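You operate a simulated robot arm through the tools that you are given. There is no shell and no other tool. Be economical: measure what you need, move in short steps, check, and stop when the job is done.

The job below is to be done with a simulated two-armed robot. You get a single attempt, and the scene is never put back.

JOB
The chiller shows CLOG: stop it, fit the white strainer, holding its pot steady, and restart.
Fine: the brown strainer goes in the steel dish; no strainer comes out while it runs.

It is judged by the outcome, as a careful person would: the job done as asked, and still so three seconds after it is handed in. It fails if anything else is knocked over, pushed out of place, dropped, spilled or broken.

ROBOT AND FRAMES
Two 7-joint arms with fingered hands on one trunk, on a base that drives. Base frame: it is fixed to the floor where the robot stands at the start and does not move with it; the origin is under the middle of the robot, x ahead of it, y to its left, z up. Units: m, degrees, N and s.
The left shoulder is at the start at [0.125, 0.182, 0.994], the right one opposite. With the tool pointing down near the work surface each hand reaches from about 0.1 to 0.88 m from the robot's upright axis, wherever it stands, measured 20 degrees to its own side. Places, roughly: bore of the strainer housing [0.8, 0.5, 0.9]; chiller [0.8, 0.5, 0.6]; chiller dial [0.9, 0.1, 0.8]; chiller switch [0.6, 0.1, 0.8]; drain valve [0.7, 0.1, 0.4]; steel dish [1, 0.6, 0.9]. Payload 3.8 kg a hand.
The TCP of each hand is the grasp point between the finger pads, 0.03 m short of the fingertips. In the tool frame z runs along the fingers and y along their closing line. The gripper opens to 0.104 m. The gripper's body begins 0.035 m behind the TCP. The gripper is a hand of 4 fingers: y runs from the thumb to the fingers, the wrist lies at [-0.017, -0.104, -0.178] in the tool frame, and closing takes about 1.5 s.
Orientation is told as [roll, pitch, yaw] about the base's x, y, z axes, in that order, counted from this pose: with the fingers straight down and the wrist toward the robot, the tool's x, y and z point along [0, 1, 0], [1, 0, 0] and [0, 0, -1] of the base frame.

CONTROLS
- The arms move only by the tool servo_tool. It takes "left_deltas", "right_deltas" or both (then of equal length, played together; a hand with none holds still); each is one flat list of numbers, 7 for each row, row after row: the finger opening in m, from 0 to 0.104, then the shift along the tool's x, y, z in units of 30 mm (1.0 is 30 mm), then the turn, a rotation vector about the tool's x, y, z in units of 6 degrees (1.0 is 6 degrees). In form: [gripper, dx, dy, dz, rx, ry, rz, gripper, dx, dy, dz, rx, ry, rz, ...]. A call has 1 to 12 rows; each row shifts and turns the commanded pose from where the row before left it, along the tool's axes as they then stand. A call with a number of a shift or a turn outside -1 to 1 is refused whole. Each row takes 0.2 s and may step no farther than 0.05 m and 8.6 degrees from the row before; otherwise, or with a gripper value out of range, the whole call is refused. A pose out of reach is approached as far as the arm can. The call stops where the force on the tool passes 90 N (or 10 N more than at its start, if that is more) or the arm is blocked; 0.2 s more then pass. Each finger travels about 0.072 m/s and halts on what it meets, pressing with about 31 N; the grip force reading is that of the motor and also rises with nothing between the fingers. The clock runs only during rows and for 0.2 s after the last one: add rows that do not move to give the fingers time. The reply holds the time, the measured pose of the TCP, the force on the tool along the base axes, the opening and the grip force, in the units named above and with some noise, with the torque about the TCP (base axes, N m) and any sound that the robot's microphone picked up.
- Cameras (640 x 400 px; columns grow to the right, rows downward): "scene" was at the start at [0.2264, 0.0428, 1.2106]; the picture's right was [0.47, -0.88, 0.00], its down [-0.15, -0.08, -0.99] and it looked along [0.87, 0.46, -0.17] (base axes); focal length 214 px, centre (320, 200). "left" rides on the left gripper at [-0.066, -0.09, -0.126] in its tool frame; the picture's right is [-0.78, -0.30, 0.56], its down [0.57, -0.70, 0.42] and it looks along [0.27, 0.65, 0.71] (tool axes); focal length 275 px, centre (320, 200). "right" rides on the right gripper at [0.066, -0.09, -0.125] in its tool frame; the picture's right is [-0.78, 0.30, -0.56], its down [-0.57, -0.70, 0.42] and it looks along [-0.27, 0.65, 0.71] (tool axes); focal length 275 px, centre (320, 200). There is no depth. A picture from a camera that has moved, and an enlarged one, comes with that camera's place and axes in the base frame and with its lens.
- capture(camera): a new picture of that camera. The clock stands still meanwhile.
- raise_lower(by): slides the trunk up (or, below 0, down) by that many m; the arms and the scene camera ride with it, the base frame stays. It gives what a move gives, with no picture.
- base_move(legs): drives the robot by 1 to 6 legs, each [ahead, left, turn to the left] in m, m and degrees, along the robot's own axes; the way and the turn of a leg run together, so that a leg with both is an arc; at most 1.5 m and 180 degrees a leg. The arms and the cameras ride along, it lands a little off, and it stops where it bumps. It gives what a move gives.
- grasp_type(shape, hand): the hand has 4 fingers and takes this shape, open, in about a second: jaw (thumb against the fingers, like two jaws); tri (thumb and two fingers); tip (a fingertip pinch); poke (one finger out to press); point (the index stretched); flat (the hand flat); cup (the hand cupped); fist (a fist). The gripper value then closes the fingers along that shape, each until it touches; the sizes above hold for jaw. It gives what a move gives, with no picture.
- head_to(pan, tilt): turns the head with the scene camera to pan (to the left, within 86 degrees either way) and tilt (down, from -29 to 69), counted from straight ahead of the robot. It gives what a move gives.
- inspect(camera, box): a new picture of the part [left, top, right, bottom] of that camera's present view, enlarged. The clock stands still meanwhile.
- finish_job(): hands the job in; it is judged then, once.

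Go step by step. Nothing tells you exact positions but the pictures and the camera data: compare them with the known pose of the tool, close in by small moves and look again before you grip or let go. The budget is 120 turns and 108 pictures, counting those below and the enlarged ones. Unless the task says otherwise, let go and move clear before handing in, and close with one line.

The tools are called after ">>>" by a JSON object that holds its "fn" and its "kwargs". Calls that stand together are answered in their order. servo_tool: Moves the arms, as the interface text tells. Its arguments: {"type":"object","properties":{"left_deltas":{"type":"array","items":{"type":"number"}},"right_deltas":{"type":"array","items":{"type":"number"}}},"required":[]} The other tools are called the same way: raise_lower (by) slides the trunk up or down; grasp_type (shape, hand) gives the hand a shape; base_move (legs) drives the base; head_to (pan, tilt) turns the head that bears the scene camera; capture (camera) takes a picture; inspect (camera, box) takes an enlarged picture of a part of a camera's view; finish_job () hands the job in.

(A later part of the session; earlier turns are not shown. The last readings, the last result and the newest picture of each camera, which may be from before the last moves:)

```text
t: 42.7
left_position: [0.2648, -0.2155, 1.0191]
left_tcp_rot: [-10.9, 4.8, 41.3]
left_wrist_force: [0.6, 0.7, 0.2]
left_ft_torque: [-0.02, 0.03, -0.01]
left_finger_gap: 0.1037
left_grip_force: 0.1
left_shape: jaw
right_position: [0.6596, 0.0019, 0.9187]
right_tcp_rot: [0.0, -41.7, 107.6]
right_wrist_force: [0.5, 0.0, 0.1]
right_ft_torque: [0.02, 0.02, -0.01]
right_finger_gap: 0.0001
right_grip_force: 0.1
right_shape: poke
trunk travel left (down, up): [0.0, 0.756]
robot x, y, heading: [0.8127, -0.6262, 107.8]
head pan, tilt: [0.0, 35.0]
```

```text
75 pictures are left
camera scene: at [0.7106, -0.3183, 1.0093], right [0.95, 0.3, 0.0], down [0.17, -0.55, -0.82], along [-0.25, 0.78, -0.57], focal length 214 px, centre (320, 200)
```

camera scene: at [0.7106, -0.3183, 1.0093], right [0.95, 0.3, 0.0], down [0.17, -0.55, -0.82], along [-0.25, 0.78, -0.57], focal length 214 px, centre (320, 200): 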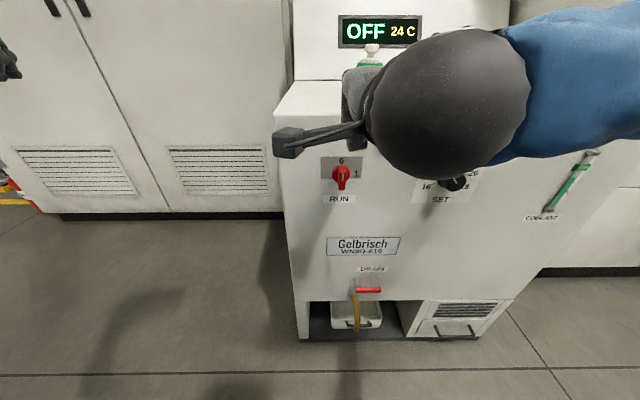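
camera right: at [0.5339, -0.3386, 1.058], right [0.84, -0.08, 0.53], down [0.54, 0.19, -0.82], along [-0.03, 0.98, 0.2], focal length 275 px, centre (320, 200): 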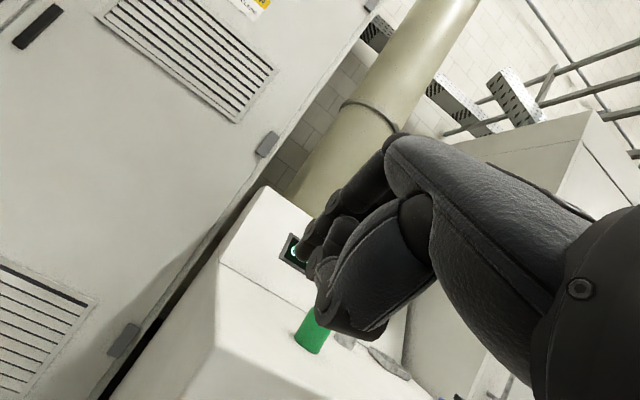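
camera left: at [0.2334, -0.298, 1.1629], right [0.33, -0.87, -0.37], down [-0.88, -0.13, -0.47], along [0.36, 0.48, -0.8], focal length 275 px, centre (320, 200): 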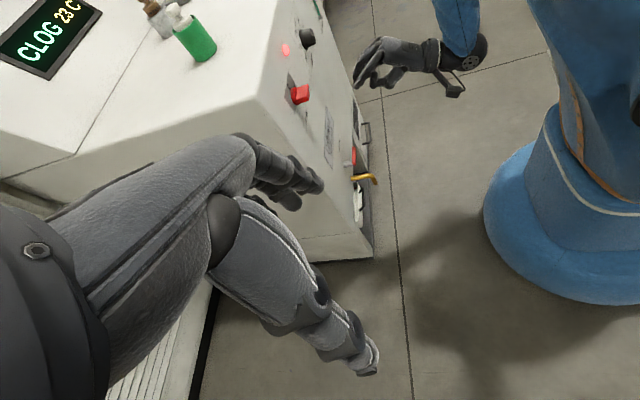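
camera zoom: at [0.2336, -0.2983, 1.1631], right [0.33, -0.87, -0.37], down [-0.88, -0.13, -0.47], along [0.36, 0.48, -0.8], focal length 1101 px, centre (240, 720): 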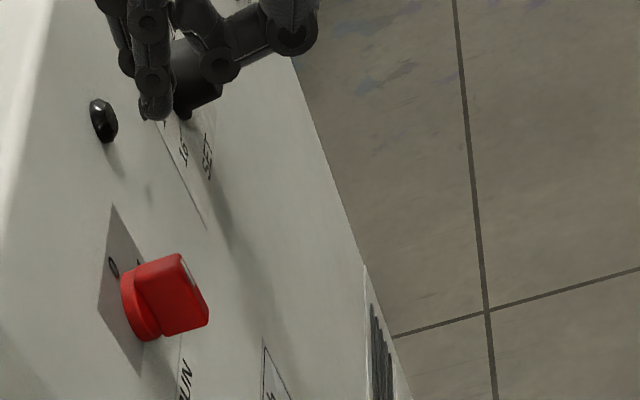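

The switch stands at 0, the lamp is out and the display reads OFF. Now I raise the trunk, restore both hands to jaw pointing down, and prepare for the deck work.

>>> {"fn": "raise_lower", "kwargs": {"by": 0.15}}

>>> {"fn": "grasp_type", "kwargs": {"hand": "right", "shape": "jaw"}}

>>> {"fn": "servo_tool", "kwargs": {"right_deltas": [0.104, 0, 0.5, -0.5, 1, 0, 0, 0.104, 0, 0.5, -0.5, 1, 0, 0, 0.104, 0, 0, 0, 1, 0, 0, 0.104, 0, 0, 0, 1, 0, 0, 0.104, 0, 0, 0, 1, 0, 0, 0.104, 0, 0, 0, 1, 0, 0, 0.104, 0, 0, 0, 1, 0, 0, 0.104, 0, 0, 0, 1, 0, 0, 0.104, 0, 0, 0, 1, 0, 0, 0.104, 0, 0, 0, 0, 0, 0, 0.104, 0, 0, 0, 0, 0, 0], "left_deltas": [0.104, 0, 0, 0, 0, 0, -1, 0.104, 0, 0, 0, 0, 0, -1, 0.104, 0, 0, 0, 0, 0, -1, 0.104, 0, 0, 0, 0, 0, -1, 0.104, 0, 0, 0, 0, 0, -1, 0.104, 0, 0, 0, 0, 0, -1, 0.104, 0, 0, 0, 0, 0, -1, 0.104, 0, 0, 0, 0, 0, -1, 0.104, 0, 0, 0, 0, 0, -1, 0.104, 0, 0, 0, 0, 0, -1, 0.104, 0, 0, 0, 0, 0, -1]}}

>>> {"fn": "capture", "kwargs": {"camera": "scene"}}

```text
t: 44.4
left_position: [0.268, -0.2239, 1.1753]
left_tcp_rot: [-10.0, 4.4, 41.5]
left_wrist_force: [-0.8, 0.3, -0.5]
left_ft_torque: [-0.04, -0.02, 0.02]
left_finger_gap: 0.1036
left_grip_force: 0.0
left_shape: jaw
right_position: [0.6589, 0.0044, 1.0679]
right_tcp_rot: [0.0, -41.6, 107.7]
right_wrist_force: [-0.2, 1.3, -0.6]
right_ft_torque: [-0.02, -0.03, -0.01]
right_finger_gap: 0.0
right_grip_force: 0.1
right_shape: poke
trunk travel left (down, up): [-0.15, 0.606]
robot x, y, heading: [0.81, -0.6271, 107.8]
head pan, tilt: [0.0, 35.0]
```

```text
t: 45.3
left_position: [0.2689, -0.2256, 1.176]
left_tcp_rot: [-9.9, 4.4, 41.5]
left_wrist_force: [-0.5, 0.1, 0.0]
left_ft_torque: [0.0, 0.01, -0.01]
left_finger_gap: 0.1036
left_grip_force: 0.1
left_shape: jaw
right_position: [0.659, 0.0026, 1.0674]
right_tcp_rot: [0.2, -41.8, 107.4]
right_wrist_force: [-0.2, 0.0, -0.9]
right_ft_torque: [-0.04, -0.03, -0.02]
right_finger_gap: 0.1043
right_grip_force: 0.0
right_shape: jaw
trunk travel left (down, up): [-0.15, 0.606]
robot x, y, heading: [0.8122, -0.6293, 107.7]
head pan, tilt: [0.0, 35.0]
```

```text
t: 47.7
left_position: [0.2681, -0.225, 1.1764]
left_tcp_rot: [0.1, 10.7, 108.0]
left_wrist_force: [-0.3, 0.1, 1.1]
left_ft_torque: [-0.03, 0.04, 0.03]
left_finger_gap: 0.1037
left_grip_force: 0.0
left_shape: jaw
right_position: [0.659, 0.0059, 1.1104]
right_tcp_rot: [0.2, 12.2, 107.6]
right_wrist_force: [-0.2, 0.9, 0.8]
right_ft_torque: [0.02, -0.02, 0.0]
right_finger_gap: 0.1037
right_grip_force: 0.0
right_shape: jaw
trunk travel left (down, up): [-0.15, 0.606]
robot x, y, heading: [0.8082, -0.6272, 107.6]
head pan, tilt: [0.0, 35.0]
```

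```text
74 pictures are left
camera scene: at [0.7389, -0.407, 1.1697], right [0.95, 0.3, 0.0], down [0.17, -0.55, -0.82], along [-0.25, 0.78, -0.57], focal length 214 px, centre (320, 200)
```

scene: 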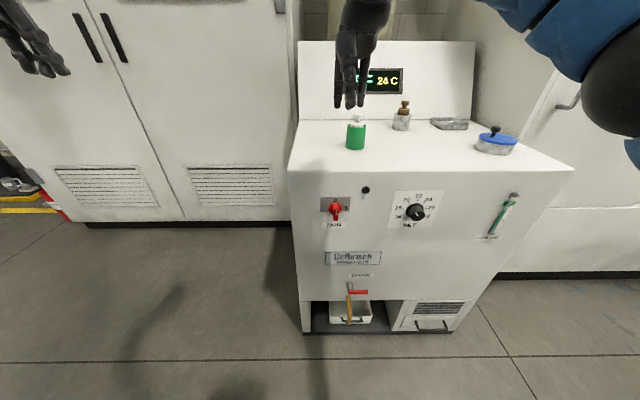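

Both hands are down and the trunk is back up. I level and lift the hands, then drive closer so the pot, housing and dish are all in reach.

>>> {"fn": "servo_tool", "kwargs": {"right_deltas": [0.104, 0, 0, -0.9, -1, 0, 0, 0.104, 0, 0, -0.9, -1, 0, 0, 0.104, 0, 0, -0.6, 0, 0, 0], "left_deltas": [0.104, 0, 0, -0.3, -0.9, 0, 0, 0.104, 0, 0, -0.3, -0.9, 0, 0, 0.104, 0, 0, 0, 0, 0, 0]}}

>>> {"fn": "base_move", "kwargs": {"legs": [[0, -0.28, 0], [0.28, 0, 0]]}}

>>> {"fn": "head_to", "kwargs": {"pan": 0, "tilt": 30}}

>>> {"fn": "capture", "kwargs": {"camera": "scene"}}

>>> {"fn": "capture", "kwargs": {"camera": "right"}}

>>> {"fn": "capture", "kwargs": {"camera": "left"}}

```text
t: 48.5
left_position: [0.2673, -0.2229, 1.1946]
left_tcp_rot: [-0.1, 0.0, 107.9]
left_wrist_force: [-0.2, -0.2, 0.6]
left_ft_torque: [-0.02, -0.03, 0.0]
left_finger_gap: 0.1038
left_grip_force: 0.1
left_shape: jaw
right_position: [0.6568, 0.0177, 1.1829]
right_tcp_rot: [0.0, 0.1, 107.6]
right_wrist_force: [-0.6, -0.9, 0.0]
right_ft_torque: [0.02, 0.02, 0.02]
right_finger_gap: 0.104
right_grip_force: 0.0
right_shape: jaw
trunk travel left (down, up): [-0.15, 0.606]
robot x, y, heading: [0.8134, -0.6277, 107.8]
head pan, tilt: [0.0, 35.0]
```

```text
t: 52.0
left_position: [0.4513, 0.1337, 1.1938]
left_tcp_rot: [0.1, 0.0, 107.6]
left_wrist_force: [-0.3, 0.3, -0.5]
left_ft_torque: [-0.02, -0.01, 0.0]
left_finger_gap: 0.1037
left_grip_force: 0.1
left_shape: jaw
right_position: [0.8413, 0.374, 1.1815]
right_tcp_rot: [0.2, 0.2, 107.4]
right_wrist_force: [0.5, 0.3, -0.8]
right_ft_torque: [0.0, 0.03, 0.03]
right_finger_gap: 0.104
right_grip_force: 0.2
right_shape: jaw
trunk travel left (down, up): [-0.15, 0.606]
robot x, y, heading: [0.9964, -0.2762, 107.4]
head pan, tilt: [0.0, 35.0]
```

```text
t: 52.7
left_position: [0.4518, 0.1335, 1.1947]
left_tcp_rot: [0.0, -0.1, 107.8]
left_wrist_force: [-0.6, -0.8, 0.2]
left_ft_torque: [0.01, -0.01, -0.02]
left_finger_gap: 0.1037
left_grip_force: 0.1
left_shape: jaw
right_position: [0.8422, 0.3718, 1.1812]
right_tcp_rot: [0.1, 0.2, 107.5]
right_wrist_force: [0.5, 1.0, -0.2]
right_ft_torque: [0.02, 0.01, -0.01]
right_finger_gap: 0.1042
right_grip_force: 0.0
right_shape: jaw
trunk travel left (down, up): [-0.15, 0.606]
robot x, y, heading: [0.9959, -0.2722, 107.6]
head pan, tilt: [0.0, 30.0]
```

```text
73 pictures are left
camera scene: at [0.9213, -0.0498, 1.1774], right [0.95, 0.3, 0.0], down [0.15, -0.48, -0.87], along [-0.26, 0.83, -0.5], focal length 214 px, centre (320, 200)
```

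scene: 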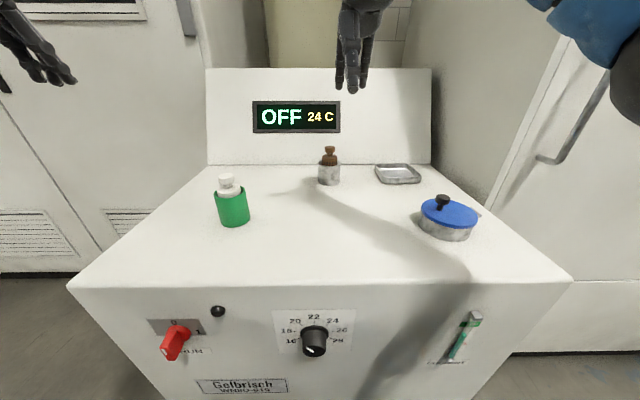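

```text
72 pictures are left
camera right: at [0.8061, 0.2672, 1.3068], right [0.65, 0.52, 0.56], down [0.76, -0.5, -0.42], along [0.06, 0.7, -0.72], focal length 275 px, centre (320, 200)
```

right: 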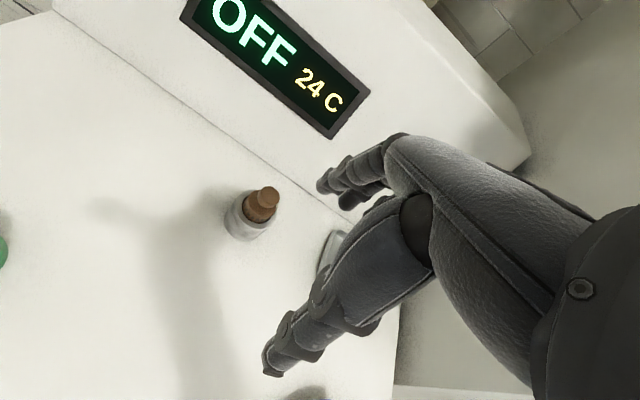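

```text
71 pictures are left
camera left: at [0.5421, 0.0671, 1.3207], right [0.83, -0.04, -0.56], down [-0.33, -0.84, -0.43], along [-0.45, 0.54, -0.71], focal length 275 px, centre (320, 200)
```

left: 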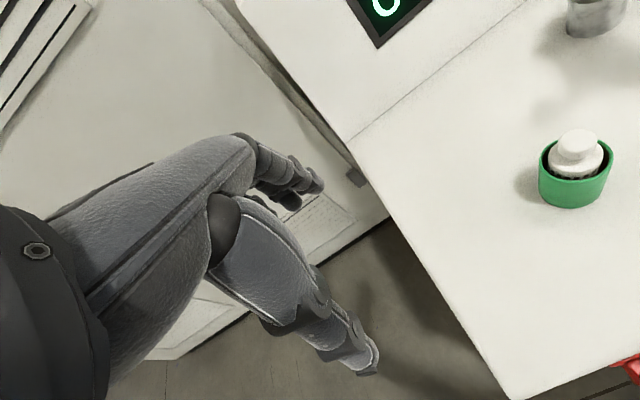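

The deck is well in view. I zoom in with the right and head cameras to locate the brown strainer, the white strainer and the dish precisely.

>>> {"fn": "inspect", "kwargs": {"camera": "scene", "box": [200, 130, 440, 250]}}

>>> {"fn": "inspect", "kwargs": {"camera": "right", "box": [200, 160, 320, 260]}}

>>> {"fn": "inspect", "kwargs": {"camera": "left", "box": [500, 100, 640, 230]}}

```text
2.67 times, centred on (320, 190) of scene
camera zoom: at [0.9213, -0.0498, 1.1774], right [0.95, 0.3, 0.0], down [0.15, -0.48, -0.87], along [-0.26, 0.83, -0.5], focal length 572 px, centre (320, 227)
```

zoom: 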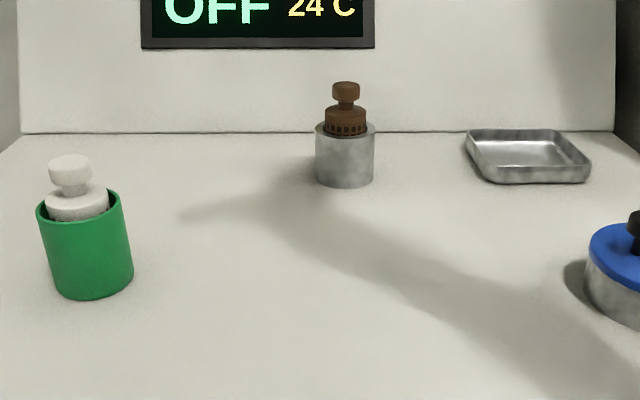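

```text
4.00 times, centred on (260, 210) of right
camera zoom: at [0.8061, 0.2672, 1.3068], right [0.65, 0.52, 0.56], down [0.76, -0.5, -0.42], along [0.06, 0.7, -0.72], focal length 1101 px, centre (560, 160)
```

zoom: 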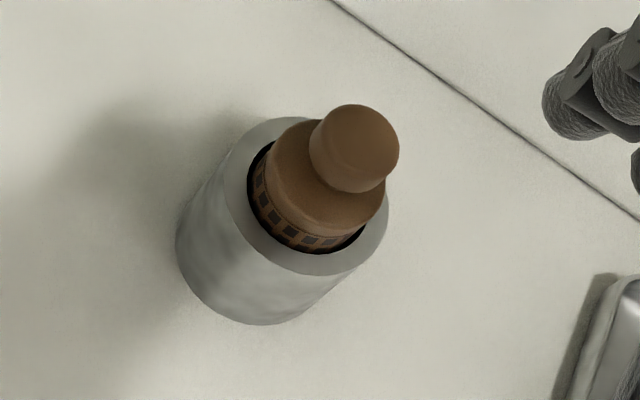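

```text
3.08 times, centred on (570, 165) of left
camera zoom: at [0.5421, 0.0671, 1.3207], right [0.83, -0.04, -0.56], down [-0.33, -0.84, -0.43], along [-0.45, 0.54, -0.71], focal length 847 px, centre (-449, 308)
```

zoom: 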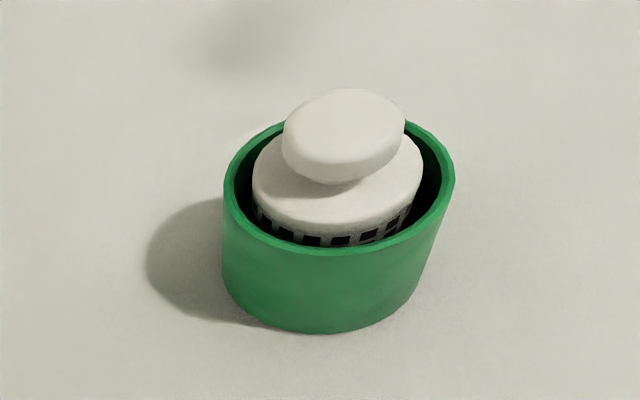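

The brown knob comes out at [0.781, 0.481, 1.017] from two agreeing views, the white knob at [0.647, 0.247, 1.016], and the dish centre near [0.970, 0.580]. I bring the right hand over the brown knob.

>>> {"fn": "servo_tool", "kwargs": {"right_deltas": [0.08, 0.17, 0.82, 0, 0, 0, 0, 0.08, 0.17, 0.82, 0, 0, 0, 0, 0.08, 0.17, 0.82, 0, 0, 0, 0, 0.08, 0.17, 0.82, 0, 0, 0, 0, 0.08, 0.17, 0.82, 0, 0, 0, 0, 0.08, 0, 0, 0.9, 0, 0, 0, 0.08, 0, 0, 0.9, 0, 0, 0, 0.08, 0, 0, 0.9, 0, 0, 0]}}

>>> {"fn": "inspect", "kwargs": {"camera": "right", "box": [160, 140, 400, 390]}}

>>> {"fn": "inspect", "kwargs": {"camera": "scene", "box": [240, 60, 440, 185]}}

```text
t: 54.5
left_position: [0.4516, 0.133, 1.1954]
left_tcp_rot: [0.0, 0.0, 107.8]
left_wrist_force: [-0.4, -0.5, 0.2]
left_ft_torque: [-0.03, 0.0, -0.01]
left_finger_gap: 0.1038
left_grip_force: 0.0
left_shape: jaw
right_position: [0.8268, 0.4284, 1.0703]
right_tcp_rot: [0.1, 0.3, 107.4]
right_wrist_force: [0.0, -0.2, -0.1]
right_ft_torque: [0.0, -0.01, -0.04]
right_finger_gap: 0.0799
right_grip_force: 0.0
right_shape: jaw
right hand out of reach, approached as far as the arm can: row 2, 3, 4, 5
trunk travel left (down, up): [-0.15, 0.606]
robot x, y, heading: [0.9924, -0.2728, 107.6]
head pan, tilt: [0.0, 30.0]
```

```text
1.60 times, centred on (280, 265) of right
camera zoom: at [0.7911, 0.3239, 1.196], right [0.65, 0.52, 0.55], down [0.76, -0.5, -0.42], along [0.06, 0.69, -0.72], focal length 440 px, centre (384, 96)
```

zoom: 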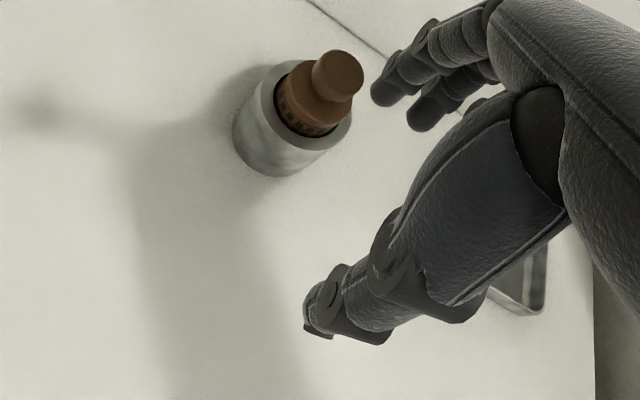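

```text
3.20 times, centred on (340, 122) of scene
camera zoom: at [0.9214, -0.0494, 1.1773], right [0.95, 0.3, 0.0], down [0.15, -0.48, -0.87], along [-0.26, 0.83, -0.5], focal length 686 px, centre (256, 448)
```

zoom: 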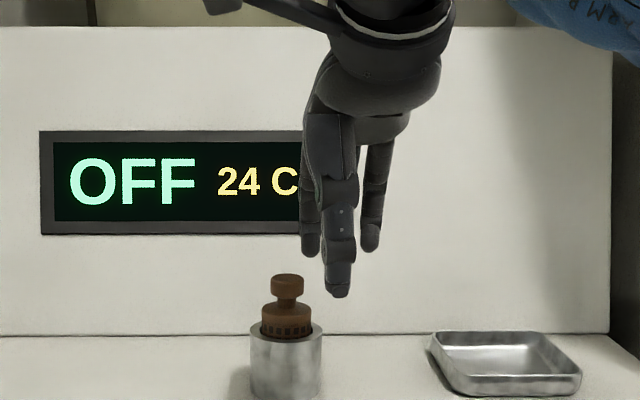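

The hand stopped short at the higher altitude. Now lower, I try the remaining forward and left step again.

>>> {"fn": "servo_tool", "kwargs": {"right_deltas": [0.08, 0.3, 0.7, 0, 0, 0, 0, 0.08, 0.3, 0.7, 0, 0, 0, 0, 0.08, 0.3, 0.7, 0, 0, 0, 0]}}

>>> {"fn": "inspect", "kwargs": {"camera": "right", "box": [160, 140, 400, 390]}}

>>> {"fn": "inspect", "kwargs": {"camera": "scene", "box": [240, 60, 440, 185]}}

```text
t: 55.3
left_position: [0.4522, 0.1331, 1.1948]
left_tcp_rot: [0.0, 0.0, 107.7]
left_wrist_force: [0.5, -0.1, 0.6]
left_ft_torque: [0.01, 0.01, -0.04]
left_finger_gap: 0.1036
left_grip_force: 0.2
left_shape: jaw
right_position: [0.7962, 0.4643, 1.0646]
right_tcp_rot: [0.0, 0.2, 107.6]
right_wrist_force: [0.8, 0.2, 0.2]
right_ft_torque: [0.04, 0.03, 0.01]
right_finger_gap: 0.0801
right_grip_force: 0.0
right_shape: jaw
right hand out of reach, approached as far as the arm can: row 3
trunk travel left (down, up): [-0.15, 0.606]
robot x, y, heading: [0.991, -0.2708, 107.7]
head pan, tilt: [0.0, 30.0]
```

```text
1.60 times, centred on (280, 265) of right
camera zoom: at [0.7608, 0.3594, 1.19], right [0.65, 0.52, 0.56], down [0.76, -0.5, -0.42], along [0.06, 0.7, -0.72], focal length 440 px, centre (384, 96)
```

zoom: 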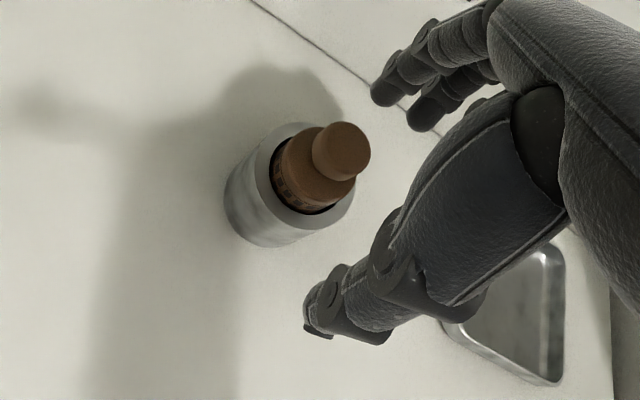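

```text
3.20 times, centred on (340, 122) of scene
camera zoom: at [0.9218, -0.0495, 1.1774], right [0.95, 0.3, 0.0], down [0.15, -0.48, -0.87], along [-0.26, 0.83, -0.5], focal length 686 px, centre (256, 448)
```

zoom: 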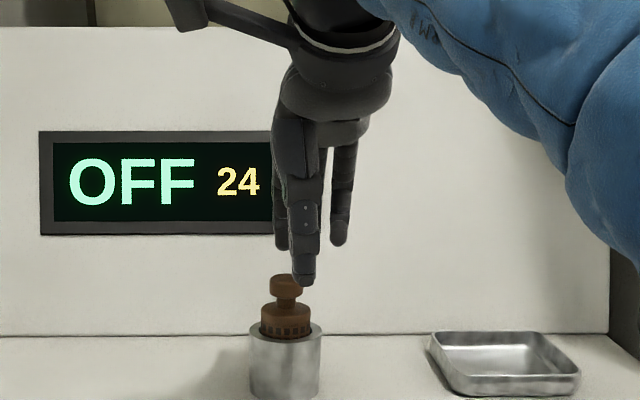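

The hand is 2 cm short at its reach limit. I pull it back and up a little, then move the base 5 cm closer.

>>> {"fn": "servo_tool", "kwargs": {"right_deltas": [0.08, 0, -0.9, -0.7, 0, 0, 0, 0.08, 0, -0.9, -0.7, 0, 0, 0]}}

>>> {"fn": "base_move", "kwargs": {"legs": [[0.06, 0, 0]]}}

```text
t: 55.9
left_position: [0.4515, 0.1331, 1.1953]
left_tcp_rot: [0.0, 0.0, 107.8]
left_wrist_force: [0.3, 0.2, 0.2]
left_ft_torque: [0.03, -0.01, 0.0]
left_finger_gap: 0.1038
left_grip_force: 0.0
left_shape: jaw
right_position: [0.8123, 0.4109, 1.1092]
right_tcp_rot: [0.0, 0.1, 107.3]
right_wrist_force: [0.5, -0.2, 0.0]
right_ft_torque: [-0.01, -0.01, 0.05]
right_finger_gap: 0.08
right_grip_force: 0.0
right_shape: jaw
trunk travel left (down, up): [-0.15, 0.606]
robot x, y, heading: [0.9907, -0.2715, 107.5]
head pan, tilt: [0.0, 30.0]
```

```text
t: 56.9
left_position: [0.434, 0.1907, 1.1933]
left_tcp_rot: [0.0, 0.0, 107.8]
left_wrist_force: [0.1, 0.0, -1.0]
left_ft_torque: [-0.02, -0.04, 0.02]
left_finger_gap: 0.104
left_grip_force: 0.0
left_shape: jaw
right_position: [0.7937, 0.4706, 1.1073]
right_tcp_rot: [0.0, 0.3, 107.5]
right_wrist_force: [0.1, -0.1, 0.3]
right_ft_torque: [-0.04, 0.02, -0.01]
right_finger_gap: 0.0801
right_grip_force: 0.0
right_shape: jaw
trunk travel left (down, up): [-0.15, 0.606]
robot x, y, heading: [0.9776, -0.2185, 107.7]
head pan, tilt: [0.0, 30.0]
```

Now close; I fine-align over the knob and come down to just above it.

>>> {"fn": "servo_tool", "kwargs": {"right_deltas": [0.08, 0.3, 0.46, 0, 0, 0, 0, 0.08, 0, 0, 0.8, 0, 0, 0, 0.08, 0, 0, 0.75, 0, 0, 0]}}

>>> {"fn": "inspect", "kwargs": {"camera": "right", "box": [160, 140, 400, 390]}}

>>> {"fn": "inspect", "kwargs": {"camera": "scene", "box": [240, 80, 440, 205]}}

```text
t: 57.7
left_position: [0.433, 0.1898, 1.195]
left_tcp_rot: [0.1, 0.0, 107.7]
left_wrist_force: [-0.1, 0.1, 0.5]
left_ft_torque: [-0.01, -0.03, -0.04]
left_finger_gap: 0.1039
left_grip_force: 0.1
left_shape: jaw
right_position: [0.7787, 0.4805, 1.0611]
right_tcp_rot: [0.0, 0.1, 107.5]
right_wrist_force: [0.8, 0.4, 0.4]
right_ft_torque: [0.02, 0.0, 0.0]
right_finger_gap: 0.0803
right_grip_force: 0.1
right_shape: jaw
trunk travel left (down, up): [-0.15, 0.606]
robot x, y, heading: [0.976, -0.2115, 107.8]
head pan, tilt: [0.0, 30.0]
```

```text
1.60 times, centred on (280, 265) of right
camera zoom: at [0.7439, 0.3751, 1.1866], right [0.65, 0.52, 0.56], down [0.76, -0.5, -0.42], along [0.06, 0.7, -0.72], focal length 440 px, centre (384, 96)
```

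zoom: 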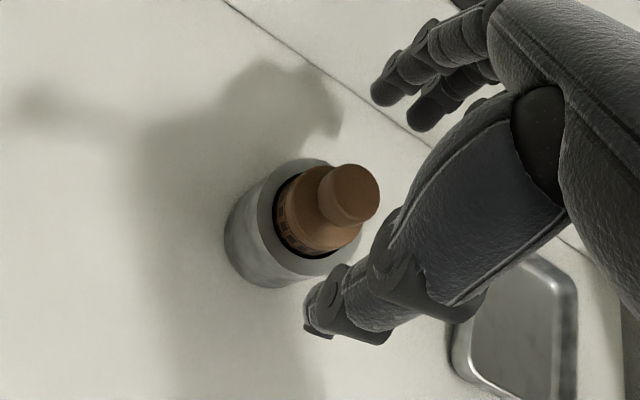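

```text
3.20 times, centred on (340, 142) of scene
camera zoom: at [0.903, 0.0074, 1.1773], right [0.95, 0.3, 0.0], down [0.15, -0.48, -0.87], along [-0.26, 0.83, -0.5], focal length 686 px, centre (256, 384)
```

zoom: 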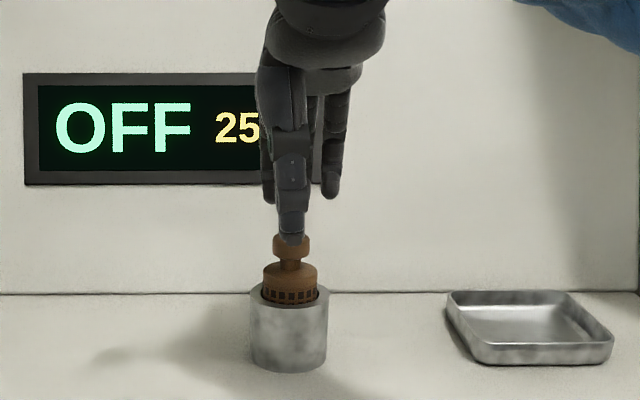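

The knob sits directly below the TCP at [0.779, 0.483]. I descend to grip height and close.

>>> {"fn": "servo_tool", "kwargs": {"right_deltas": [0.08, 0, 0.05, 0.6, 0, 0, 0, 0.08, 0, 0, 0.5, 0, 0, 0, 0.05, 0, 0, 0, 0, 0, 0, 0.02, 0, 0, 0, 0, 0, 0, 0.01, 0, 0, 0, 0, 0, 0, 0.01, 0, 0, 0, 0, 0, 0, 0.01, 0, 0, 0, 0, 0, 0, 0.01, 0, 0, 0, 0, 0, 0]}}

>>> {"fn": "inspect", "kwargs": {"camera": "scene", "box": [240, 80, 440, 205]}}

>>> {"fn": "inspect", "kwargs": {"camera": "right", "box": [160, 140, 400, 390]}}

```text
t: 59.5
left_position: [0.4339, 0.1903, 1.1938]
left_tcp_rot: [0.0, -0.1, 107.9]
left_wrist_force: [-0.9, 0.2, 0.1]
left_ft_torque: [0.01, -0.04, -0.05]
left_finger_gap: 0.1036
left_grip_force: 0.1
left_shape: jaw
right_position: [0.7805, 0.4821, 1.0283]
right_tcp_rot: [0.1, 0.2, 107.5]
right_wrist_force: [0.3, 0.9, -0.8]
right_ft_torque: [0.01, 0.03, 0.01]
right_finger_gap: 0.0203
right_grip_force: 30.8
right_shape: jaw
trunk travel left (down, up): [-0.15, 0.606]
robot x, y, heading: [0.9757, -0.2148, 107.4]
head pan, tilt: [0.0, 30.0]
```

```text
3.20 times, centred on (340, 142) of scene
camera zoom: at [0.9032, 0.0073, 1.1774], right [0.95, 0.3, 0.0], down [0.15, -0.48, -0.87], along [-0.26, 0.83, -0.5], focal length 686 px, centre (256, 384)
```

zoom: 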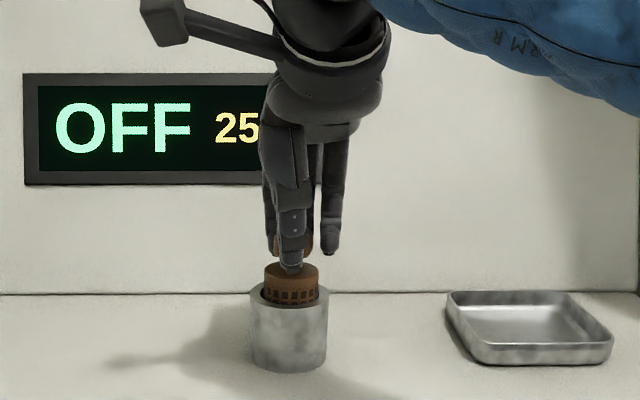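

```text
1.60 times, centred on (280, 265) of right
camera zoom: at [0.7447, 0.3774, 1.1545], right [0.65, 0.52, 0.56], down [0.76, -0.5, -0.42], along [0.06, 0.7, -0.72], focal length 440 px, centre (384, 96)
```

zoom: 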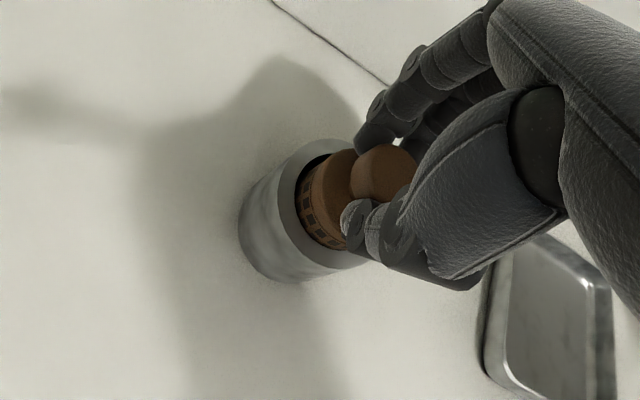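

The knob is gripped at a 20 mm gap with 31 N. I lift straight up.

>>> {"fn": "servo_tool", "kwargs": {"right_deltas": [0.005, 0, 0, -0.5, 0, 0, 0, 0.005, 0, 0, -0.5, 0, 0, 0, 0.005, 0, 0, -0.6, 0, 0, 0, 0.005, 0, 0, -0.6, 0, 0, 0, 0.005, 0, 0, -0.6, 0, 0, 0, 0.005, 0, 0, -0.6, 0, 0, 0]}}

>>> {"fn": "inspect", "kwargs": {"camera": "scene", "box": [240, 60, 440, 185]}}

```text
t: 60.9
left_position: [0.4329, 0.1889, 1.1946]
left_tcp_rot: [-0.2, -0.1, 107.9]
left_wrist_force: [-0.9, 0.0, 0.1]
left_ft_torque: [-0.01, -0.04, 0.01]
left_finger_gap: 0.1036
left_grip_force: 0.1
left_shape: jaw
right_position: [0.7795, 0.4794, 1.1304]
right_tcp_rot: [-0.1, 0.2, 107.6]
right_wrist_force: [-0.2, -0.1, -1.3]
right_ft_torque: [0.0, -0.03, -0.04]
right_finger_gap: 0.0201
right_grip_force: 31.0
right_shape: jaw
trunk travel left (down, up): [-0.15, 0.606]
robot x, y, heading: [0.9779, -0.2154, 107.6]
head pan, tilt: [0.0, 30.0]
```

```text
3.20 times, centred on (340, 122) of scene
camera zoom: at [0.9021, 0.0063, 1.1776], right [0.95, 0.3, 0.0], down [0.15, -0.48, -0.87], along [-0.26, 0.83, -0.5], focal length 686 px, centre (256, 448)
```

zoom: 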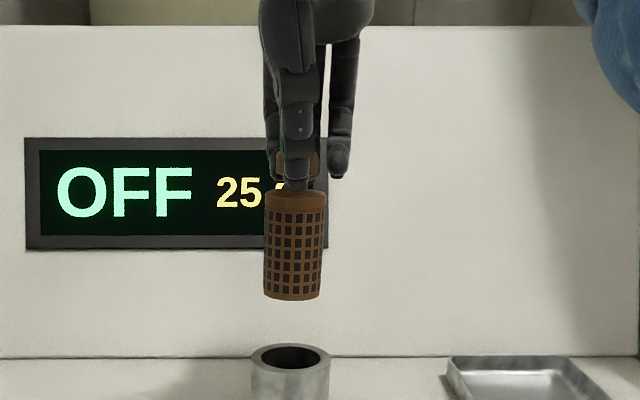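

The brown strainer is out whole, its bottom about 11 cm below the TCP. I carry it over the dish.

>>> {"fn": "servo_tool", "kwargs": {"right_deltas": [0.005, -0.78, 0.17, 0, 0, 0, 0, 0.005, -0.78, 0.17, 0, 0, 0, 0, 0.005, -0.78, 0.17, 0, 0, 0, 0, 0.005, -0.78, 0.17, 0, 0, 0, 0, 0.005, -0.78, 0.17, 0, 0, 0, 0, 0.005, -0.78, 0.17, 0, 0, 0, 0, 0.005, -0.78, 0.17, 0, 0, 0, 0, 0.005, -0.78, 0.17, 0, 0, 0, 0, 0.005, -0.78, 0.17, 0, 0, 0, 0]}}

>>> {"fn": "inspect", "kwargs": {"camera": "scene", "box": [320, 80, 520, 205]}}

>>> {"fn": "capture", "kwargs": {"camera": "right"}}

```text
t: 62.9
left_position: [0.4348, 0.1909, 1.1942]
left_tcp_rot: [0.0, 0.0, 107.8]
left_wrist_force: [0.8, 0.1, 0.4]
left_ft_torque: [-0.01, 0.05, -0.01]
left_finger_gap: 0.1038
left_grip_force: 0.0
left_shape: jaw
right_position: [0.9668, 0.5789, 1.1248]
right_tcp_rot: [0.2, 0.2, 107.3]
right_wrist_force: [1.2, 0.1, -1.3]
right_ft_torque: [0.03, 0.02, 0.0]
right_finger_gap: 0.0202
right_grip_force: 31.3
right_shape: jaw
right hand out of reach, approached as far as the arm can: row 3, 8, 9
trunk travel left (down, up): [-0.15, 0.606]
robot x, y, heading: [0.9764, -0.2165, 107.8]
head pan, tilt: [0.0, 30.0]
```

```text
3.20 times, centred on (420, 142) of scene
camera zoom: at [0.9046, 0.0075, 1.1775], right [0.95, 0.3, 0.0], down [0.15, -0.48, -0.87], along [-0.26, 0.83, -0.5], focal length 686 px, centre (0, 384)
```

zoom: 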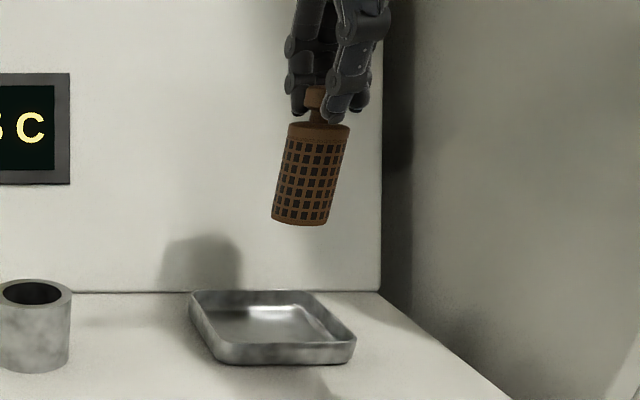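

```text
57 pictures are left
camera right: at [0.9321, 0.4746, 1.2513], right [0.65, 0.52, 0.55], down [0.76, -0.5, -0.42], along [0.06, 0.7, -0.72], focal length 275 px, centre (320, 200)
```

right: 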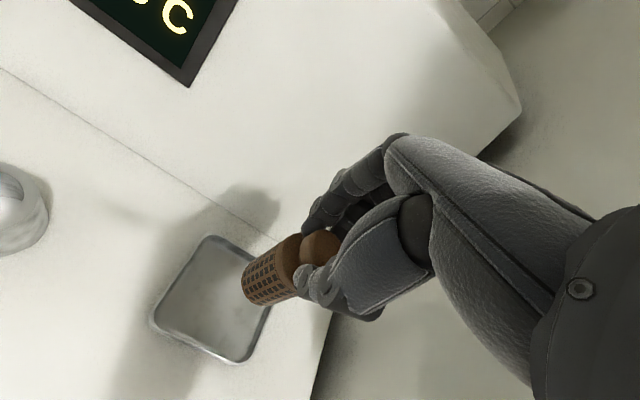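

The strainer is over the dish centre at about [0.962, 0.578]. I lower it gently.

>>> {"fn": "servo_tool", "kwargs": {"right_deltas": [0.005, 0, 0, 0.6, 0, 0, 0, 0.005, 0, 0, 0.6, 0, 0, 0, 0.005, 0, 0, 0.6, 0, 0, 0, 0.005, 0, 0, 0.4, 0, 0, 0, 0.005, 0, 0, 0.2, 0, 0, 0, 0.005, 0, 0, 0, 0, 0, 0]}}

>>> {"fn": "inspect", "kwargs": {"camera": "scene", "box": [320, 80, 520, 205]}}

```text
t: 64.3
left_position: [0.4339, 0.1906, 1.1941]
left_tcp_rot: [0.0, 0.0, 107.8]
left_wrist_force: [-1.1, 0.1, -0.4]
left_ft_torque: [0.0, -0.01, -0.02]
left_finger_gap: 0.1038
left_grip_force: 0.0
left_shape: jaw
right_position: [0.9658, 0.5791, 1.0531]
right_tcp_rot: [0.1, 0.2, 107.5]
right_wrist_force: [0.0, -0.3, -0.6]
right_ft_torque: [-0.02, -0.02, 0.01]
right_finger_gap: 0.0202
right_grip_force: 31.2
right_shape: jaw
trunk travel left (down, up): [-0.15, 0.606]
robot x, y, heading: [0.9744, -0.2174, 107.4]
head pan, tilt: [0.0, 30.0]
```

```text
3.20 times, centred on (420, 142) of scene
camera zoom: at [0.9032, 0.0072, 1.1774], right [0.95, 0.3, 0.0], down [0.15, -0.48, -0.87], along [-0.26, 0.83, -0.5], focal length 686 px, centre (0, 384)
```

zoom: 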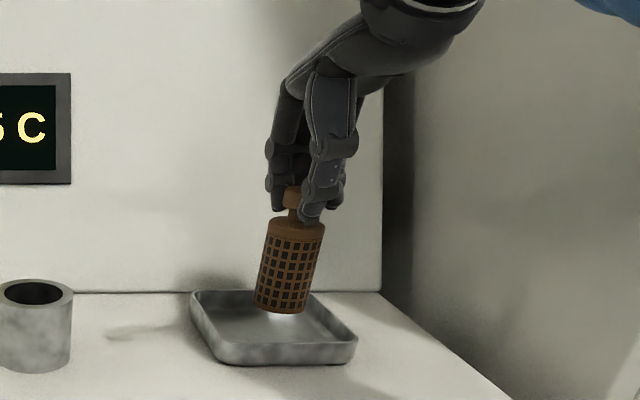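

The bottom is just inside the rim and still slightly above the floor. I continue in small steps and watch the force.

>>> {"fn": "servo_tool", "kwargs": {"right_deltas": [0.005, 0, 0, 0.2, 0, 0, 0, 0.005, 0, 0, 0.2, 0, 0, 0, 0.005, 0, 0, 0.15, 0, 0, 0]}}

```text
t: 65.1
left_position: [0.4334, 0.1907, 1.1947]
left_tcp_rot: [-0.1, -0.1, 107.8]
left_wrist_force: [-0.2, 0.9, 0.3]
left_ft_torque: [-0.02, 0.01, 0.02]
left_finger_gap: 0.1037
left_grip_force: 0.1
left_shape: jaw
right_position: [0.9663, 0.5773, 1.0367]
right_tcp_rot: [0.1, 0.2, 107.5]
right_wrist_force: [-0.9, 0.6, -1.2]
right_ft_torque: [0.01, 0.01, 0.03]
right_finger_gap: 0.0202
right_grip_force: 30.6
right_shape: jaw
trunk travel left (down, up): [-0.15, 0.606]
robot x, y, heading: [0.9747, -0.2167, 107.7]
head pan, tilt: [0.0, 30.0]
```

>>> {"fn": "servo_tool", "kwargs": {"right_deltas": [0.005, 0, 0, 0.12, 0, 0, 0, 0.005, 0, 0, 0.12, 0, 0, 0, 0.005, 0, 0, 0.12, 0, 0, 0]}}

>>> {"fn": "inspect", "kwargs": {"camera": "scene", "box": [320, 80, 520, 205]}}

```text
t: 65.9
left_position: [0.4336, 0.1888, 1.1952]
left_tcp_rot: [0.0, -0.1, 107.8]
left_wrist_force: [-0.2, 0.8, 0.6]
left_ft_torque: [0.0, -0.01, 0.01]
left_finger_gap: 0.1037
left_grip_force: 0.0
left_shape: jaw
right_position: [0.9648, 0.5781, 1.0282]
right_tcp_rot: [0.1, 0.2, 107.5]
right_wrist_force: [0.1, -0.6, 2.5]
right_ft_torque: [0.01, -0.01, -0.01]
right_finger_gap: 0.0203
right_grip_force: 31.0
right_shape: jaw
trunk travel left (down, up): [-0.15, 0.606]
robot x, y, heading: [0.9734, -0.2179, 107.3]
head pan, tilt: [0.0, 30.0]
```

```text
3.20 times, centred on (420, 142) of scene
camera zoom: at [0.9032, 0.0066, 1.1777], right [0.95, 0.3, 0.0], down [0.15, -0.48, -0.87], along [-0.26, 0.83, -0.5], focal length 686 px, centre (0, 384)
```

zoom: 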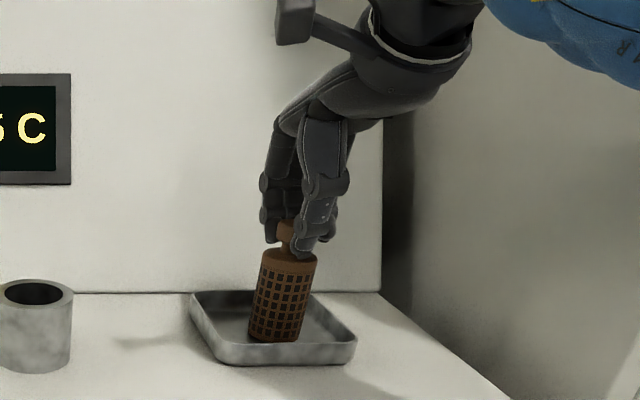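

It is standing on the dish floor with light contact. I open and rise straight up.

>>> {"fn": "servo_tool", "kwargs": {"right_deltas": [0.03, 0, 0, 0, 0, 0, 0, 0.05, 0, 0, 0, 0, 0, 0, 0.07, 0, 0, 0, 0, 0, 0, 0.08, 0, 0, 0, 0, 0, 0, 0.08, 0, 0, -0.5, 0, 0, 0, 0.08, 0, 0, -0.8, 0, 0, 0, 0.08, 0, 0, -0.9, 0, 0, 0, 0.08, 0, 0, -0.9, 0, 0, 0]}}

>>> {"fn": "inspect", "kwargs": {"camera": "scene", "box": [180, 60, 520, 270]}}

```text
t: 67.7
left_position: [0.4331, 0.1898, 1.1939]
left_tcp_rot: [0.0, -0.1, 107.7]
left_wrist_force: [0.2, 0.1, -0.4]
left_ft_torque: [0.03, 0.02, -0.06]
left_finger_gap: 0.1038
left_grip_force: 0.0
left_shape: jaw
right_position: [0.9654, 0.5753, 1.1212]
right_tcp_rot: [0.1, 0.2, 107.5]
right_wrist_force: [-0.8, 0.2, -0.7]
right_ft_torque: [0.0, -0.02, -0.02]
right_finger_gap: 0.0798
right_grip_force: 0.0
right_shape: jaw
trunk travel left (down, up): [-0.15, 0.606]
robot x, y, heading: [0.9721, -0.2141, 107.6]
head pan, tilt: [0.0, 30.0]
```

```text
1.88 times, centred on (350, 165) of scene
camera zoom: at [0.9028, 0.0067, 1.1775], right [0.95, 0.3, 0.0], down [0.15, -0.48, -0.87], along [-0.26, 0.83, -0.5], focal length 404 px, centre (264, 266)
```

zoom: 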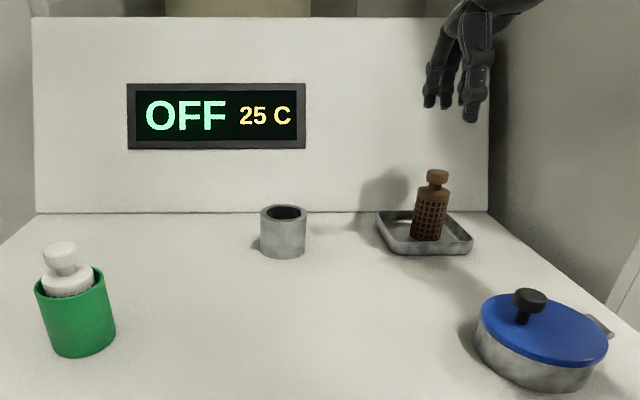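

The brown strainer stands in the dish. For the white one, the left hand will hold the green pot from the left side, so I tilt the left hand 50° to the right while it is still clear.

>>> {"fn": "servo_tool", "kwargs": {"left_deltas": [0.104, 0, 0, 0, 0, -0.93, 0, 0.104, 0, 0, 0, 0, -0.93, 0, 0.104, 0, 0, 0, 0, -0.93, 0, 0.104, 0, 0, 0, 0, -0.93, 0, 0.104, 0, 0, 0, 0, -0.93, 0, 0.104, 0, 0, 0, 0, -0.93, 0, 0.104, 0, 0, 0, 0, -0.93, 0, 0.104, 0, 0, 0, 0, -0.93, 0, 0.104, 0, 0, 0, 0, -0.9, 0]}}

>>> {"fn": "capture", "kwargs": {"camera": "left"}}

>>> {"fn": "capture", "kwargs": {"camera": "scene"}}

```text
t: 69.7
left_position: [0.4337, 0.191, 1.1945]
left_tcp_rot: [-50.1, 0.0, 107.7]
left_wrist_force: [-0.3, -0.4, -0.4]
left_ft_torque: [0.01, -0.02, -0.02]
left_finger_gap: 0.1036
left_grip_force: 0.1
left_shape: jaw
right_position: [0.9648, 0.5783, 1.1206]
right_tcp_rot: [0.0, 0.1, 107.5]
right_wrist_force: [1.0, -0.2, 0.1]
right_ft_torque: [0.0, -0.01, -0.01]
right_finger_gap: 0.0798
right_grip_force: 0.0
right_shape: jaw
trunk travel left (down, up): [-0.15, 0.606]
robot x, y, heading: [0.9762, -0.2187, 107.8]
head pan, tilt: [0.0, 30.0]
```

```text
53 pictures are left
camera left: at [0.4091, 0.0876, 1.326], right [0.97, 0.0, 0.24], down [0.18, -0.68, -0.71], along [0.16, 0.73, -0.66], focal length 275 px, centre (320, 200)
```

left: 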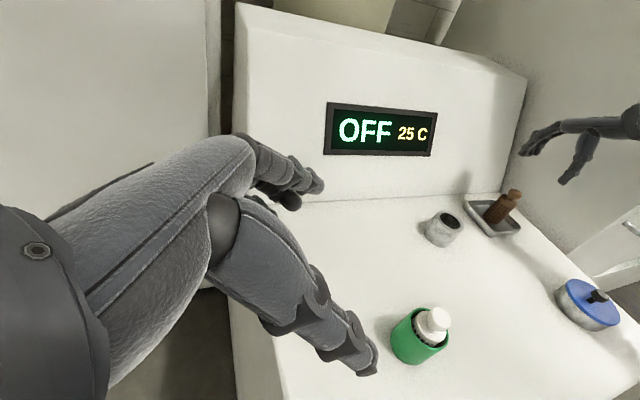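

```text
52 pictures are left
camera scene: at [0.903, 0.0072, 1.1774], right [0.95, 0.3, 0.0], down [0.15, -0.48, -0.87], along [-0.26, 0.83, -0.5], focal length 214 px, centre (320, 200)
```

scene: 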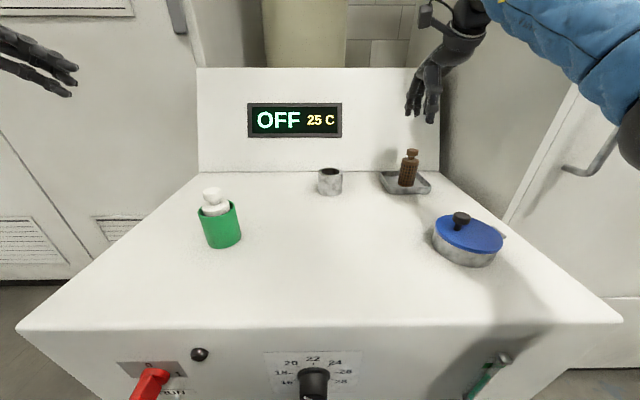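

The pot centre comes out near [0.646, 0.244]. I bring the tilted left hand down to a stand-off on the left of the pot.

>>> {"fn": "servo_tool", "kwargs": {"left_deltas": [0.104, 0.39, -0.056, 0.89, 0, 0, 0, 0.104, 0.39, -0.056, 0.89, 0, 0, 0, 0.104, 0.39, -0.056, 0.89, 0, 0, 0, 0.104, 0.39, -0.056, 0.89, 0, 0, 0, 0.104, 0.39, -0.056, 0.89, 0, 0, 0, 0.104, 0.39, -0.056, 0.89, 0, 0, 0, 0.104, 0.39, -0.056, 0.89, 0, 0, 0, 0.104, 0.39, -0.056, 0.89, 0, 0, 0]}}

>>> {"fn": "capture", "kwargs": {"camera": "left"}}

>>> {"fn": "inspect", "kwargs": {"camera": "scene", "box": [100, 130, 300, 280]}}

```text
t: 71.5
left_position: [0.5356, 0.2089, 0.9849]
left_tcp_rot: [-50.2, -0.1, 107.9]
left_wrist_force: [-0.2, -0.3, -0.2]
left_ft_torque: [0.03, -0.01, 0.01]
left_finger_gap: 0.1039
left_grip_force: 0.0
left_shape: jaw
right_position: [0.9667, 0.5773, 1.1203]
right_tcp_rot: [-0.1, 0.2, 107.4]
right_wrist_force: [0.1, -0.1, -0.1]
right_ft_torque: [-0.02, -0.02, -0.01]
right_finger_gap: 0.0796
right_grip_force: 0.1
right_shape: jaw
trunk travel left (down, up): [-0.15, 0.606]
robot x, y, heading: [0.9769, -0.2179, 107.6]
head pan, tilt: [0.0, 30.0]
```

```text
51 pictures are left
camera left: at [0.5127, 0.1066, 1.1168], right [0.97, 0.0, 0.24], down [0.17, -0.68, -0.71], along [0.16, 0.73, -0.66], focal length 275 px, centre (320, 200)
```

left: 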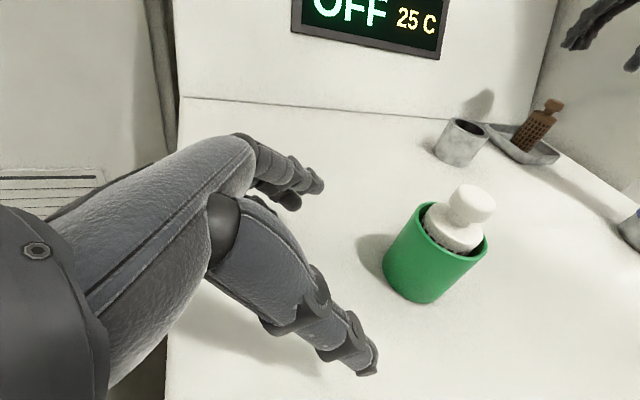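

```text
2.67 times, centred on (200, 205) of scene
camera zoom: at [0.9032, 0.0072, 1.1774], right [0.95, 0.3, 0.0], down [0.15, -0.48, -0.87], along [-0.26, 0.83, -0.5], focal length 572 px, centre (640, 187)
```

zoom: 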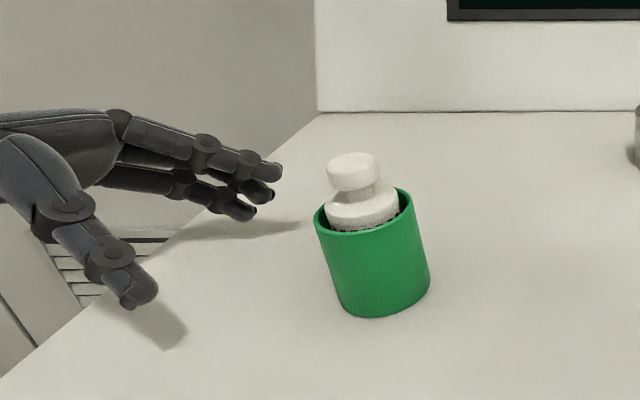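

Alignment along the closing line is good. I slide the open hand around the pot.

>>> {"fn": "servo_tool", "kwargs": {"left_deltas": [0.104, -0.31, 0, 0.455, 0, 0, 0, 0.104, -0.31, 0, 0.455, 0, 0, 0, 0.104, -0.31, 0, 0.455, 0, 0, 0, 0.104, -0.31, 0, 0.455, 0, 0, 0, 0.104, -0.31, 0, 0.455, 0, 0, 0, 0.104, -0.31, 0, 0.455, 0, 0, 0]}}

>>> {"fn": "capture", "kwargs": {"camera": "left"}}

>>> {"fn": "inspect", "kwargs": {"camera": "scene", "box": [100, 130, 300, 280]}}

```text
t: 72.9
left_position: [0.6327, 0.2398, 0.9735]
left_tcp_rot: [-50.1, 0.0, 107.8]
left_wrist_force: [0.6, -0.3, -1.0]
left_ft_torque: [-0.01, 0.01, -0.03]
left_finger_gap: 0.1036
left_grip_force: 0.0
left_shape: jaw
right_position: [0.9659, 0.5774, 1.1197]
right_tcp_rot: [0.1, 0.1, 107.5]
right_wrist_force: [-0.1, -0.5, 0.1]
right_ft_torque: [0.0, -0.01, 0.02]
right_finger_gap: 0.0795
right_grip_force: 0.0
right_shape: jaw
trunk travel left (down, up): [-0.15, 0.606]
robot x, y, heading: [0.9733, -0.2183, 107.7]
head pan, tilt: [0.0, 30.0]
```

```text
49 pictures are left
camera left: at [0.609, 0.1378, 1.1066], right [0.97, 0.0, 0.24], down [0.17, -0.68, -0.71], along [0.16, 0.73, -0.66], focal length 275 px, centre (320, 200)
```

left: 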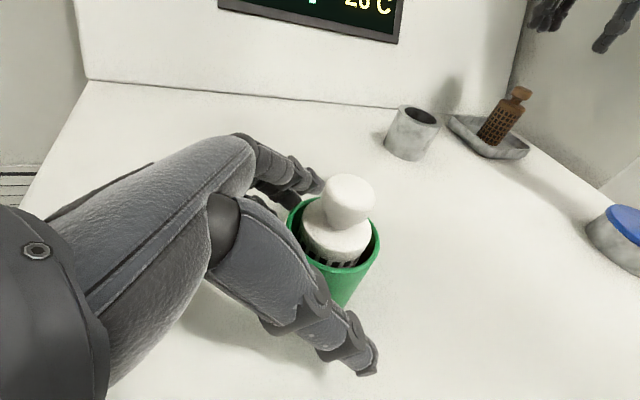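

```text
2.67 times, centred on (200, 205) of scene
camera zoom: at [0.9033, 0.0073, 1.1774], right [0.95, 0.3, 0.0], down [0.15, -0.48, -0.87], along [-0.26, 0.83, -0.5], focal length 572 px, centre (640, 187)
```

zoom: 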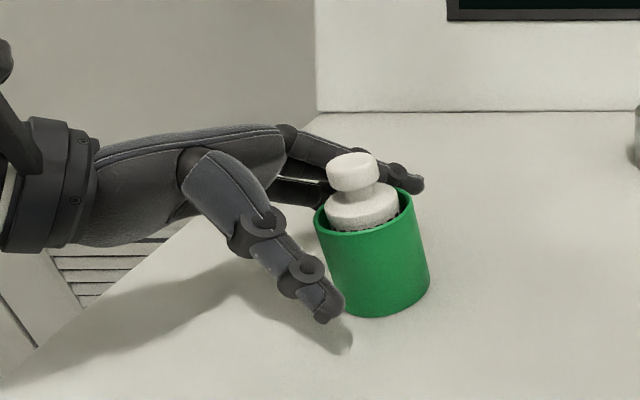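

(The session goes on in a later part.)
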